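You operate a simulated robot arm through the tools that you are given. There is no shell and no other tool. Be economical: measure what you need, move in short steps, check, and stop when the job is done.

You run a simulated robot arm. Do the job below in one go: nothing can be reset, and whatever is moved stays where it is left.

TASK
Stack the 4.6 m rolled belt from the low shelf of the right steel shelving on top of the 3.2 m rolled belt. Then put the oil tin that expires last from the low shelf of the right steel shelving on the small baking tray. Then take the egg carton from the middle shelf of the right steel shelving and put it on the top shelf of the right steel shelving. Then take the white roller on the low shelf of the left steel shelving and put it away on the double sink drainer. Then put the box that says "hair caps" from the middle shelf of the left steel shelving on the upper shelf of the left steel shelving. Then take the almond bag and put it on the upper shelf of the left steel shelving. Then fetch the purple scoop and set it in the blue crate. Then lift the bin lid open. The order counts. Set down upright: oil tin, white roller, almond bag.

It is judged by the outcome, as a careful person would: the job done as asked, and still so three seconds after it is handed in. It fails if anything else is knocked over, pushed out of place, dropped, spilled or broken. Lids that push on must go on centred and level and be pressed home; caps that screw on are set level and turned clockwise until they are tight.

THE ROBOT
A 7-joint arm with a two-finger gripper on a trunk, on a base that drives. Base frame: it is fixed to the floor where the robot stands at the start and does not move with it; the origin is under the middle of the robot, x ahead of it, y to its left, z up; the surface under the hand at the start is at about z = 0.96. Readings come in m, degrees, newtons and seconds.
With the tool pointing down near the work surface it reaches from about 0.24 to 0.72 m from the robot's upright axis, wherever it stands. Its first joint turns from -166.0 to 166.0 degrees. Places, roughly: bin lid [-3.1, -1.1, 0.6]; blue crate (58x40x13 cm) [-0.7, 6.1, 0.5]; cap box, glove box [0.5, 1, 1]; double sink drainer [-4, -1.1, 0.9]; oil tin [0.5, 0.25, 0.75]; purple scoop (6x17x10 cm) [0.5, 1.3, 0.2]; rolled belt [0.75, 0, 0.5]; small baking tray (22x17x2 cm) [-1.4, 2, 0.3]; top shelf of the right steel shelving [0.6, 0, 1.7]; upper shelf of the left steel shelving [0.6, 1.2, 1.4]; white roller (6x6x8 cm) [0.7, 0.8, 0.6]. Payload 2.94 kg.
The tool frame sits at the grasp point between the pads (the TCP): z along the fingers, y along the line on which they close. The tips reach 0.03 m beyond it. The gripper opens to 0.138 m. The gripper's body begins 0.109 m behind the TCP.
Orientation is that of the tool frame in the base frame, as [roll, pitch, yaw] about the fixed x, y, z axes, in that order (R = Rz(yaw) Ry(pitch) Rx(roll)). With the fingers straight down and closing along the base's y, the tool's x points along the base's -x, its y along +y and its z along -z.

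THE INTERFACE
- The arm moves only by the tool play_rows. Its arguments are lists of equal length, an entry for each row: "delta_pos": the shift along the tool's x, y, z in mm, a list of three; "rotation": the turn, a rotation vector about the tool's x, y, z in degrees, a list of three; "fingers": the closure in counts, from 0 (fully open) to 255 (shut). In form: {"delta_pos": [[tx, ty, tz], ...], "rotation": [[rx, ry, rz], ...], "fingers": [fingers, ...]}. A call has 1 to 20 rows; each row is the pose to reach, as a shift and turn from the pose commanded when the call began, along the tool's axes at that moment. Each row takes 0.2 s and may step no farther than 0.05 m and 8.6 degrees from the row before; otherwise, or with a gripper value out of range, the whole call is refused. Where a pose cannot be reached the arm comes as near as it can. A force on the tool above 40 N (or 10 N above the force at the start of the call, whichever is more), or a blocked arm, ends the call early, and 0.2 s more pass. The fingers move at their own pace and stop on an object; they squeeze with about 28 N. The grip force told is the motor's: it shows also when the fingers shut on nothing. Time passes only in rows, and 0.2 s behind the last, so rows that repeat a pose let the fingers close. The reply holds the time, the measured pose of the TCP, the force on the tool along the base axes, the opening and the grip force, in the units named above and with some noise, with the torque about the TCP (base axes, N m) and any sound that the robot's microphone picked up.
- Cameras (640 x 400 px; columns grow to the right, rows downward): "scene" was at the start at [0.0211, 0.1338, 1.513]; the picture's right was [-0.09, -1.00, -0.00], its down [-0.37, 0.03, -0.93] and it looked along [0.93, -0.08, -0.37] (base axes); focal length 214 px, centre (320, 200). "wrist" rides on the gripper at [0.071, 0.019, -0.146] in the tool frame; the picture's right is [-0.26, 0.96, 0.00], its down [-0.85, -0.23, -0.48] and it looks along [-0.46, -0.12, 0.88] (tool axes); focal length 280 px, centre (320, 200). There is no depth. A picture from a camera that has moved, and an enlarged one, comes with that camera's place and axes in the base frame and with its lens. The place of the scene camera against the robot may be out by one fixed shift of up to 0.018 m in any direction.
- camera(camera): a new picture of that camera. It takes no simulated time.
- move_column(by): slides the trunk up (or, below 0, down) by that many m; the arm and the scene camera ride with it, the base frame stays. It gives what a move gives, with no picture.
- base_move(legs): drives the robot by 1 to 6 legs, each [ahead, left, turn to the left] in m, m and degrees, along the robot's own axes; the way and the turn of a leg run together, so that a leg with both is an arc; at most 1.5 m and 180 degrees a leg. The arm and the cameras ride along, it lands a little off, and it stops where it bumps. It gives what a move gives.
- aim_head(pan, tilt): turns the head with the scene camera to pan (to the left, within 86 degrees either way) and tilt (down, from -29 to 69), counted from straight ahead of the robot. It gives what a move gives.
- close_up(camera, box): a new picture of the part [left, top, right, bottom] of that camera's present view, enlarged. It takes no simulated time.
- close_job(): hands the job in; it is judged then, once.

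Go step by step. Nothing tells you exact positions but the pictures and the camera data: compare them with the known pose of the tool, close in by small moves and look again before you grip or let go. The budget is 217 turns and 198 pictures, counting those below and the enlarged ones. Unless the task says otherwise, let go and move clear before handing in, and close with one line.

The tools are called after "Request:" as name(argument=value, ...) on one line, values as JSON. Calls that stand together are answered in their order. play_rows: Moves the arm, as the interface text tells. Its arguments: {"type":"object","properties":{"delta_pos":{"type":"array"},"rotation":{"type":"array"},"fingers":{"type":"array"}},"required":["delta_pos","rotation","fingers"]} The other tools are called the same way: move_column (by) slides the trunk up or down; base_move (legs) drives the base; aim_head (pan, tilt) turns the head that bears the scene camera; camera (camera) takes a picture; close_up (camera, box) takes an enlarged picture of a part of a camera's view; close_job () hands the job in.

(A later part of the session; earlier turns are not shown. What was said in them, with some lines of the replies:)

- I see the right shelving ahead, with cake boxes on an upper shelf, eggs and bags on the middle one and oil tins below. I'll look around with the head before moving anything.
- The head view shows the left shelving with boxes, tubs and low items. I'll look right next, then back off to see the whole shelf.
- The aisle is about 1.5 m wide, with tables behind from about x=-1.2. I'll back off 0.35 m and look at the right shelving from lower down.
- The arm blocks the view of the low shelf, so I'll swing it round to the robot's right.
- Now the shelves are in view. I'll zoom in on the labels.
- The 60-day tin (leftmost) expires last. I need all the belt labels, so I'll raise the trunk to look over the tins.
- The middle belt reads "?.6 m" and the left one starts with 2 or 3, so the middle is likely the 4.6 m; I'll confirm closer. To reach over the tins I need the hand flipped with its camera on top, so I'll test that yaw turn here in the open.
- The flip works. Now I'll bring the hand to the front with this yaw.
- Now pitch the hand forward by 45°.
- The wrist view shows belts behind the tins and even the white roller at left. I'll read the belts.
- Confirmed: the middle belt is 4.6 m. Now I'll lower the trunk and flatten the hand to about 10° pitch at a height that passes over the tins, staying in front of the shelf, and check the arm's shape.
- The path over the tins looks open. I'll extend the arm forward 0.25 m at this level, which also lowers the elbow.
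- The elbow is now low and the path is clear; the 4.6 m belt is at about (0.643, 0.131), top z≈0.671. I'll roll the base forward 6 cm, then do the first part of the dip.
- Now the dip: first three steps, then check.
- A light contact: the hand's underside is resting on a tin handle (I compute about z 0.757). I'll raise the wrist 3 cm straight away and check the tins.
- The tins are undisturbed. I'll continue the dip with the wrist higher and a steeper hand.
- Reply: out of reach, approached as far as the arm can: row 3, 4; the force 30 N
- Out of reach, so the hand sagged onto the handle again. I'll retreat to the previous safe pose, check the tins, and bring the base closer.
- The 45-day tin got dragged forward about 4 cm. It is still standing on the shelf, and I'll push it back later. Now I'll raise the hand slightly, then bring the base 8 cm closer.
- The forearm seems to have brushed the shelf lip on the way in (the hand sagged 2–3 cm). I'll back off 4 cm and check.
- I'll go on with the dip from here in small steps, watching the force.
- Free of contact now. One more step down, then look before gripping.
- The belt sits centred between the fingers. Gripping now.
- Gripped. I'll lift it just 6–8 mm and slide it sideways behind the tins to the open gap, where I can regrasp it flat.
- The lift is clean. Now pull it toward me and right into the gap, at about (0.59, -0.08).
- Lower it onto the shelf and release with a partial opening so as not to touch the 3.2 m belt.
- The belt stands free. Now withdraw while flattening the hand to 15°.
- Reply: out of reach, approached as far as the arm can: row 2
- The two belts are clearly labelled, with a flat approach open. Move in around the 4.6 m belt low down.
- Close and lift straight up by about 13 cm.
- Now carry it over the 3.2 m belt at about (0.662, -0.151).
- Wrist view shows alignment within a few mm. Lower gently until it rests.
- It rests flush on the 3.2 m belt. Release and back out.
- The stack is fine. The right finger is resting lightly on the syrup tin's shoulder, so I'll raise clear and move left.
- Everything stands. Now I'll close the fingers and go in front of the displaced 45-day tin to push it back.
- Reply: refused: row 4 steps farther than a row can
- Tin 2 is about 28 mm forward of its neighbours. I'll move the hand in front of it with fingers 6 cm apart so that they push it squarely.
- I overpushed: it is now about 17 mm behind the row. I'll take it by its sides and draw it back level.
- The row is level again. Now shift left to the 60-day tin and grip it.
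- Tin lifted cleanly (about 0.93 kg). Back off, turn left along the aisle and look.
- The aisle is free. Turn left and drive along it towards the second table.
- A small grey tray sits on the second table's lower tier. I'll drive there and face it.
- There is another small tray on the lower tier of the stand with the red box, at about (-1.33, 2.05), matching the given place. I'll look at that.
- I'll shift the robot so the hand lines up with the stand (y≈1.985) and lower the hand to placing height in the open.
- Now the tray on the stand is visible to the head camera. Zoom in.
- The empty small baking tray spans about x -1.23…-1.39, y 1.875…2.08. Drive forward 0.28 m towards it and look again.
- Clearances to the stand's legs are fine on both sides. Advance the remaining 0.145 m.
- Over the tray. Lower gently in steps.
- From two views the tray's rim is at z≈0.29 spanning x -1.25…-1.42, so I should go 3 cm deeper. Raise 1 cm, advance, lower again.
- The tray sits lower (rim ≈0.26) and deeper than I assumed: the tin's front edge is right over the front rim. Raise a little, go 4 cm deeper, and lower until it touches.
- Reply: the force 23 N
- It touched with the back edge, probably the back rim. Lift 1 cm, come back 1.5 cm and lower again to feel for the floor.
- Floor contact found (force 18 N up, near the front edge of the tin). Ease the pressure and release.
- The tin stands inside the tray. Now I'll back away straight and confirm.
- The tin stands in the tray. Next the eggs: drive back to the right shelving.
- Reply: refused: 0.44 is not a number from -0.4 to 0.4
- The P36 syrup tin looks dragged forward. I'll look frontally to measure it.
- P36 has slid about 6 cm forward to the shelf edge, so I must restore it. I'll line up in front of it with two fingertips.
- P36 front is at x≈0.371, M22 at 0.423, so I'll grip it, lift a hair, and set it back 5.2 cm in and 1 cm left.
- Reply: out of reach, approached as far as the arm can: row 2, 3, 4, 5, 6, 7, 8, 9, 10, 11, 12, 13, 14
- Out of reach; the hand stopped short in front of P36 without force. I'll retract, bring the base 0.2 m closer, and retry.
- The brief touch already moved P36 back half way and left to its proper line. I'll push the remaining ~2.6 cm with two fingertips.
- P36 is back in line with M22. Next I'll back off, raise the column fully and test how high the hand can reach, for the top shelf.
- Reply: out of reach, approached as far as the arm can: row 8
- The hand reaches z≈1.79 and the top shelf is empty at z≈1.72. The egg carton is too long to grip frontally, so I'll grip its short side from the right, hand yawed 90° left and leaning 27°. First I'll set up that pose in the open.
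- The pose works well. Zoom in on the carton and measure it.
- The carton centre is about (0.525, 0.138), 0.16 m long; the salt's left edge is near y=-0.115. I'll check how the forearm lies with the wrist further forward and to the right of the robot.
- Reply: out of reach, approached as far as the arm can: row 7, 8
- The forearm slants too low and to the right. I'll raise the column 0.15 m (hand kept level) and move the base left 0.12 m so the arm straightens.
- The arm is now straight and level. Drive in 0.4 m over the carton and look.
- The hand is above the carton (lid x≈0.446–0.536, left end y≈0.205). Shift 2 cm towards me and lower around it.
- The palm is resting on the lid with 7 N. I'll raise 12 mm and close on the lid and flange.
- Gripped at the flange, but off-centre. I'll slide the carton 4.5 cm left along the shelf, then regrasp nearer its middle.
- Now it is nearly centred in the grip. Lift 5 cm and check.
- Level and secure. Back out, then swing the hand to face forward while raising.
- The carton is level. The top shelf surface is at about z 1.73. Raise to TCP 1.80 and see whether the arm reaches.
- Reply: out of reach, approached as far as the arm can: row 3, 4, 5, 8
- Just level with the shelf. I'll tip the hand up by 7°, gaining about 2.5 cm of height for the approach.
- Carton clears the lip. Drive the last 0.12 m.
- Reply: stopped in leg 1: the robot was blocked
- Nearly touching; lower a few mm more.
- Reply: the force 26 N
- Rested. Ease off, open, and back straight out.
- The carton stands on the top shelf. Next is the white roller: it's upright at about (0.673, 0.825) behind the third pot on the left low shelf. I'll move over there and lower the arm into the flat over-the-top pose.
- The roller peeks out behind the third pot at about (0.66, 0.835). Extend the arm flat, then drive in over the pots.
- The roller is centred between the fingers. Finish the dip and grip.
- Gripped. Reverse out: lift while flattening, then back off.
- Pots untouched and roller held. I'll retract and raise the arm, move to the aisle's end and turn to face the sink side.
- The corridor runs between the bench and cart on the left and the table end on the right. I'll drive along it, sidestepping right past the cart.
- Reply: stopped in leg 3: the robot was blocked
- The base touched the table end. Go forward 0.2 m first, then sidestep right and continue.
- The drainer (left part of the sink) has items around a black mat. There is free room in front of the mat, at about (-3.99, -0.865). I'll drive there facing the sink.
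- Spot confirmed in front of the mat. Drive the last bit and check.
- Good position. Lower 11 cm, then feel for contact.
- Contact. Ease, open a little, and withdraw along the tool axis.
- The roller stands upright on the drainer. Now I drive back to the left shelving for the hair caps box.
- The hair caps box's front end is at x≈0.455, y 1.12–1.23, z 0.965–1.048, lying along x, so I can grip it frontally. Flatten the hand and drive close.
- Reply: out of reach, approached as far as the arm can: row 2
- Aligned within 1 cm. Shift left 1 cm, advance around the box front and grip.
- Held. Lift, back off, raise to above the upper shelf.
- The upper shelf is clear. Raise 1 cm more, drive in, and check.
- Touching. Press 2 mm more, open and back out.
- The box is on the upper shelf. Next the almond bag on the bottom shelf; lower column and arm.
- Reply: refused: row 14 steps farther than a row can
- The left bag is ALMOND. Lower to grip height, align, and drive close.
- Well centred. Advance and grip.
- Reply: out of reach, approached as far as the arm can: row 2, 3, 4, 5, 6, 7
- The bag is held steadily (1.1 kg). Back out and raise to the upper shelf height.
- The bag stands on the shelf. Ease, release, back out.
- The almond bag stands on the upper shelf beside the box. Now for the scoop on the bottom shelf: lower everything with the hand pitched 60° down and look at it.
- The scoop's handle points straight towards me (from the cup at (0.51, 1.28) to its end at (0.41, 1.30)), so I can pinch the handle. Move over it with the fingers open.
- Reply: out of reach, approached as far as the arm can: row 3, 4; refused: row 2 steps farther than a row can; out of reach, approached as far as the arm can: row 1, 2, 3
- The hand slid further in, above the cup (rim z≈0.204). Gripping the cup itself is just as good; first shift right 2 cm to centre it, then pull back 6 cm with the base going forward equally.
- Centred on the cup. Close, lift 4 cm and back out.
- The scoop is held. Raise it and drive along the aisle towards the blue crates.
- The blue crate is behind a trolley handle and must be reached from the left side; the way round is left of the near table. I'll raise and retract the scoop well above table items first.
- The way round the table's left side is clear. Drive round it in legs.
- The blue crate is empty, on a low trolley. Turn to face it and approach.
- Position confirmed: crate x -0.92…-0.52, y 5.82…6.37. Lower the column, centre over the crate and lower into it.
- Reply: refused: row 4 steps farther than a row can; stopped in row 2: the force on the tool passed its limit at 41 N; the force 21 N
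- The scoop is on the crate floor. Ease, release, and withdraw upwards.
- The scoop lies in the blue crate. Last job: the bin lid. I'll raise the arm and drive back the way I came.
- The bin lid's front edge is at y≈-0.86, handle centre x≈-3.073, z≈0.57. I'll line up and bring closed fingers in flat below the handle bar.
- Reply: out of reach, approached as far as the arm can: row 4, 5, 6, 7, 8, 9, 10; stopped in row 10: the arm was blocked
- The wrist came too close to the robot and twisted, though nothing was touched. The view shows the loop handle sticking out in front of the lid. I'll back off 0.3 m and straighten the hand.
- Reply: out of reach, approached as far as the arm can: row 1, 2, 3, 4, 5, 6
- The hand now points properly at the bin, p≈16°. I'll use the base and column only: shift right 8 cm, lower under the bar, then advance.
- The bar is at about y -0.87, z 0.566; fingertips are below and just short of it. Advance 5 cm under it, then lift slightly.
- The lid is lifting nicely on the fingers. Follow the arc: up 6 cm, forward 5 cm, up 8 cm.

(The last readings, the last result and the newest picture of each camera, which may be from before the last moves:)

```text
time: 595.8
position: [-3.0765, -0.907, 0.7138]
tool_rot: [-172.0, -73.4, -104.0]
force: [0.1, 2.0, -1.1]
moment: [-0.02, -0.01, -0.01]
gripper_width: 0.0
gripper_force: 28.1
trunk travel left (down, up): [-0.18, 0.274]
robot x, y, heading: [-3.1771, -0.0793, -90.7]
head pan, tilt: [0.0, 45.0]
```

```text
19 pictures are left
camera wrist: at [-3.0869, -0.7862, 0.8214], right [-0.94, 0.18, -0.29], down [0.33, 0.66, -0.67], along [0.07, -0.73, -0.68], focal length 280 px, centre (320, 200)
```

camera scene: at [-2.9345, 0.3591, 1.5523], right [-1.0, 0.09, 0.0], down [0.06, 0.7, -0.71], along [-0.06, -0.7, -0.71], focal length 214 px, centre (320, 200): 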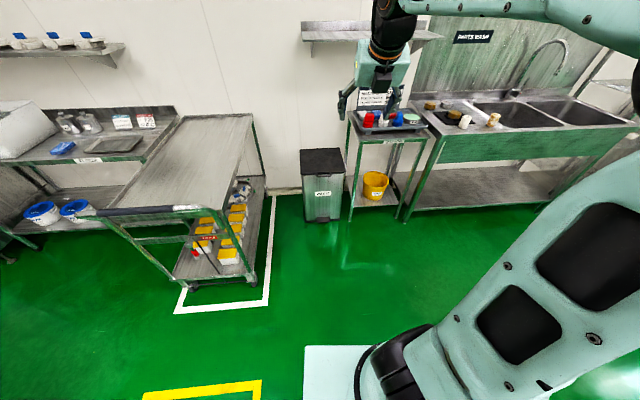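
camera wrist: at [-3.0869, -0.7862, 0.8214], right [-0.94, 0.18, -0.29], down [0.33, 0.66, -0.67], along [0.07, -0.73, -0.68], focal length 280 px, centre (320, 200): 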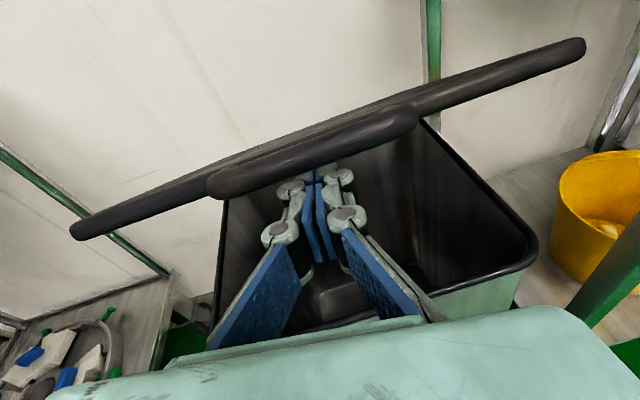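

Request:
base_move(legs=[[0.05, 0, 0]])

Request:
move_column(by=0.08)

Request:
base_move(legs=[[0.06, 0, 0]])

Request:
move_column(by=0.07)

Request:
camera(camera="wrist")

```text
time: 596.8
position: [-3.0782, -0.9584, 0.7132]
tool_rot: [-171.9, -73.5, -104.0]
force: [0.3, 0.3, -1.5]
moment: [0.02, 0.03, -0.03]
gripper_width: 0.0001
gripper_force: 28.2
trunk travel left (down, up): [-0.18, 0.274]
robot x, y, heading: [-3.1795, -0.1322, -90.2]
head pan, tilt: [0.0, 45.0]
```

```text
time: 597.9
position: [-3.0787, -0.9575, 0.7936]
tool_rot: [-171.9, -73.5, -104.0]
force: [0.5, 1.3, -0.7]
moment: [-0.02, -0.01, -0.01]
gripper_width: 0.0
gripper_force: 27.6
trunk travel left (down, up): [-0.26, 0.194]
robot x, y, heading: [-3.18, -0.1289, -90.5]
head pan, tilt: [0.0, 45.0]
```

```text
time: 598.9
position: [-3.0797, -1.0169, 0.7922]
tool_rot: [-171.8, -73.5, -104.0]
force: [0.1, 0.2, -0.8]
moment: [0.02, 0.02, 0.03]
gripper_width: 0.0
gripper_force: 27.2
trunk travel left (down, up): [-0.26, 0.194]
robot x, y, heading: [-3.1777, -0.1905, -90.6]
head pan, tilt: [0.0, 45.0]
```

```text
time: 600.0
position: [-3.0791, -1.0185, 0.8657]
tool_rot: [-171.8, -73.6, -104.2]
force: [0.0, 2.5, 2.5]
moment: [-0.01, -0.02, 0.04]
gripper_width: 0.0
gripper_force: 27.9
trunk travel left (down, up): [-0.33, 0.124]
robot x, y, heading: [-3.179, -0.1863, -90.4]
head pan, tilt: [0.0, 45.0]
```

```text
18 pictures are left
camera wrist: at [-3.089, -0.8959, 0.9723], right [-0.94, 0.18, -0.29], down [0.33, 0.66, -0.67], along [0.07, -0.73, -0.68], focal length 280 px, centre (320, 200)
```

wrist: 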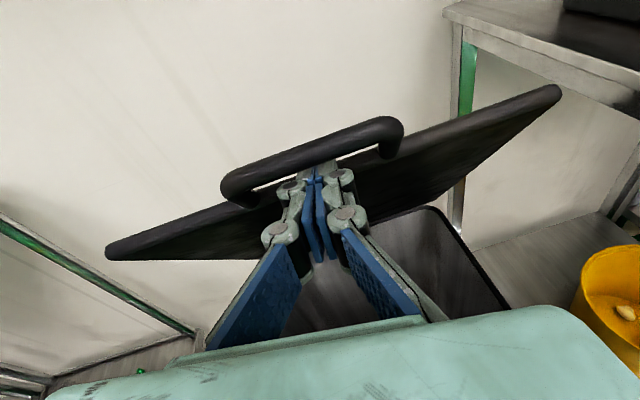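

Lid is around 65° up. Now push forward on its underside to bring it upright and beyond.

Request:
base_move(legs=[[0.06, 0, 0]])

Request:
base_move(legs=[[0.05, 0, 0]])

Request:
camera(camera="wrist")

```text
time: 601.0
position: [-3.0808, -1.076, 0.8631]
tool_rot: [-171.9, -73.5, -104.1]
force: [-0.1, 0.1, -0.8]
moment: [0.01, -0.02, 0.0]
gripper_width: 0.0
gripper_force: 28.5
trunk travel left (down, up): [-0.33, 0.124]
robot x, y, heading: [-3.1782, -0.2482, -90.4]
head pan, tilt: [0.0, 45.0]
```

```text
time: 601.9
position: [-3.0786, -1.1241, 0.8636]
tool_rot: [-171.9, -73.6, -104.0]
force: [-0.1, -0.4, -1.1]
moment: [-0.03, -0.04, 0.0]
gripper_width: 0.0002
gripper_force: 27.5
trunk travel left (down, up): [-0.33, 0.124]
robot x, y, heading: [-3.1772, -0.2957, -90.5]
head pan, tilt: [0.0, 45.0]
```

```text
17 pictures are left
camera wrist: at [-3.0886, -1.0036, 0.9711], right [-0.94, 0.18, -0.29], down [0.33, 0.66, -0.67], along [0.07, -0.73, -0.68], focal length 280 px, centre (320, 200)
```

wrist: 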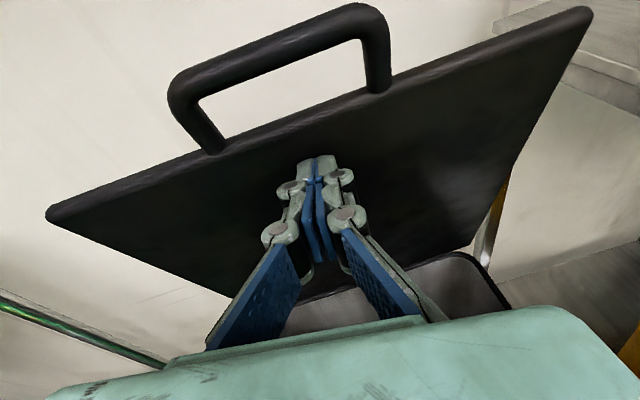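

Almost vertical. Push a further few cm until it leans back.

Request:
base_move(legs=[[0.05, 0, 0]])

Request:
base_move(legs=[[0.04, 0, 0]])

Request:
camera(camera="wrist")

```text
time: 602.8
position: [-3.0784, -1.1738, 0.8622]
tool_rot: [-172.1, -73.5, -103.9]
force: [0.1, -0.4, -0.1]
moment: [0.01, -0.02, 0.0]
gripper_width: 0.0002
gripper_force: 28.1
trunk travel left (down, up): [-0.33, 0.124]
robot x, y, heading: [-3.1785, -0.346, -90.6]
head pan, tilt: [0.0, 45.0]
```

```text
time: 603.7
position: [-3.0792, -1.2123, 0.8632]
tool_rot: [-172.0, -73.6, -103.9]
force: [-0.4, -0.3, -0.2]
moment: [-0.01, 0.02, -0.01]
gripper_width: 0.0
gripper_force: 27.5
trunk travel left (down, up): [-0.33, 0.124]
robot x, y, heading: [-3.1827, -0.3828, -90.8]
head pan, tilt: [0.0, 45.0]
```

```text
16 pictures are left
camera wrist: at [-3.0891, -1.0916, 0.9711], right [-0.94, 0.18, -0.29], down [0.33, 0.66, -0.67], along [0.07, -0.73, -0.68], focal length 280 px, centre (320, 200)
```

wrist: 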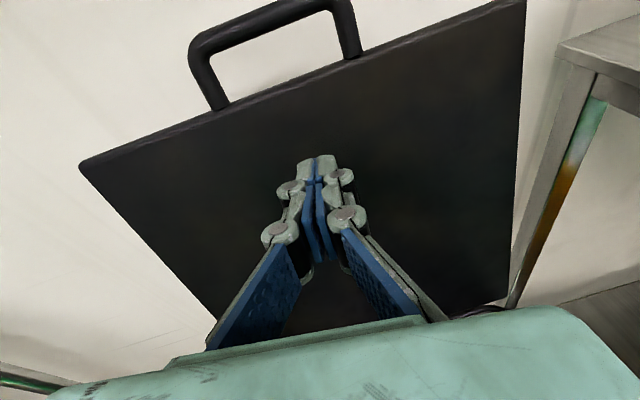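

The lid is past vertical. Withdraw and check that it stays open.

Request:
base_move(legs=[[-0.35, 0, 0]])

Request:
camera(camera="wrist")

```text
time: 606.0
position: [-3.0772, -0.8503, 0.8634]
tool_rot: [-172.0, -73.6, -103.9]
force: [-0.3, -1.2, 0.4]
moment: [0.0, -0.03, -0.01]
gripper_width: 0.0
gripper_force: 27.8
trunk travel left (down, up): [-0.33, 0.124]
robot x, y, heading: [-3.1785, -0.0238, -90.6]
head pan, tilt: [0.0, 45.0]
```

```text
15 pictures are left
camera wrist: at [-3.0864, -0.7296, 0.9712], right [-0.94, 0.18, -0.29], down [0.33, 0.66, -0.67], along [0.07, -0.73, -0.68], focal length 280 px, centre (320, 200)
```

wrist: 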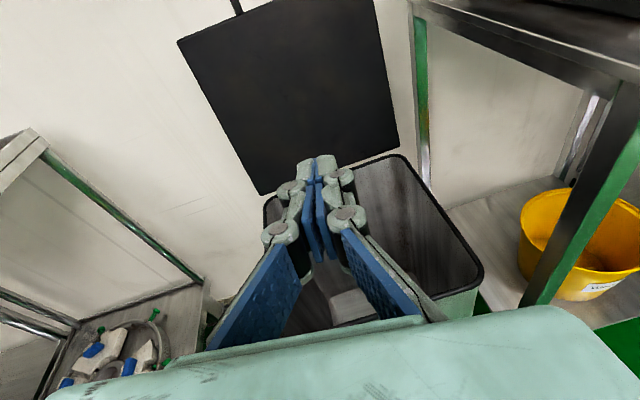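

Request:
base_move(legs=[[-0.25, 0, 0]])

Request:
close_up(camera="scene", box=[240, 80, 500, 260])

```text
time: 607.9
position: [-3.0746, -0.5882, 0.8626]
tool_rot: [-172.0, -73.4, -104.0]
force: [0.8, -0.6, 0.2]
moment: [-0.01, -0.01, 0.03]
gripper_width: 0.0
gripper_force: 27.7
trunk travel left (down, up): [-0.33, 0.124]
robot x, y, heading: [-3.1754, 0.2406, -90.7]
head pan, tilt: [0.0, 45.0]
```

```text
2.22 times, centred on (370, 170) of scene
camera zoom: at [-3.0305, 0.2429, 1.4823], right [-1.0, 0.01, 0.0], down [0.01, 0.71, -0.71], along [-0.01, -0.71, -0.71], focal length 477 px, centre (209, 267)
```

zoom: 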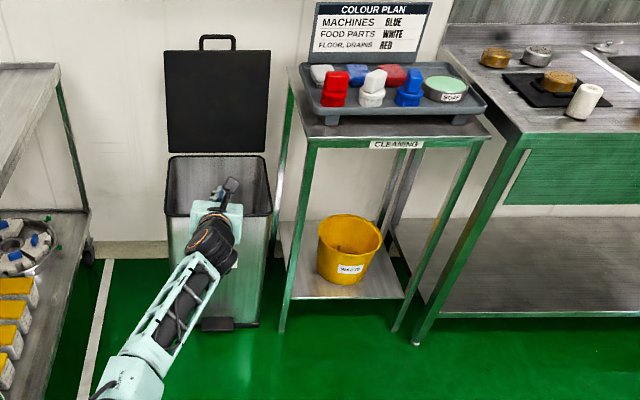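

The bin lid stands open, the white roller is upright on the drainer, and the arm is clear of everything. Handing in.

Request:
close_job()

```text
The job is handed in.
```

All eight steps were done in the order asked, and the job is handed in. While reaching for the belts I pushed two other tins out of line, the 45-day oil tin and syrup P36. I moved both back into their rows by eye from the pictures.
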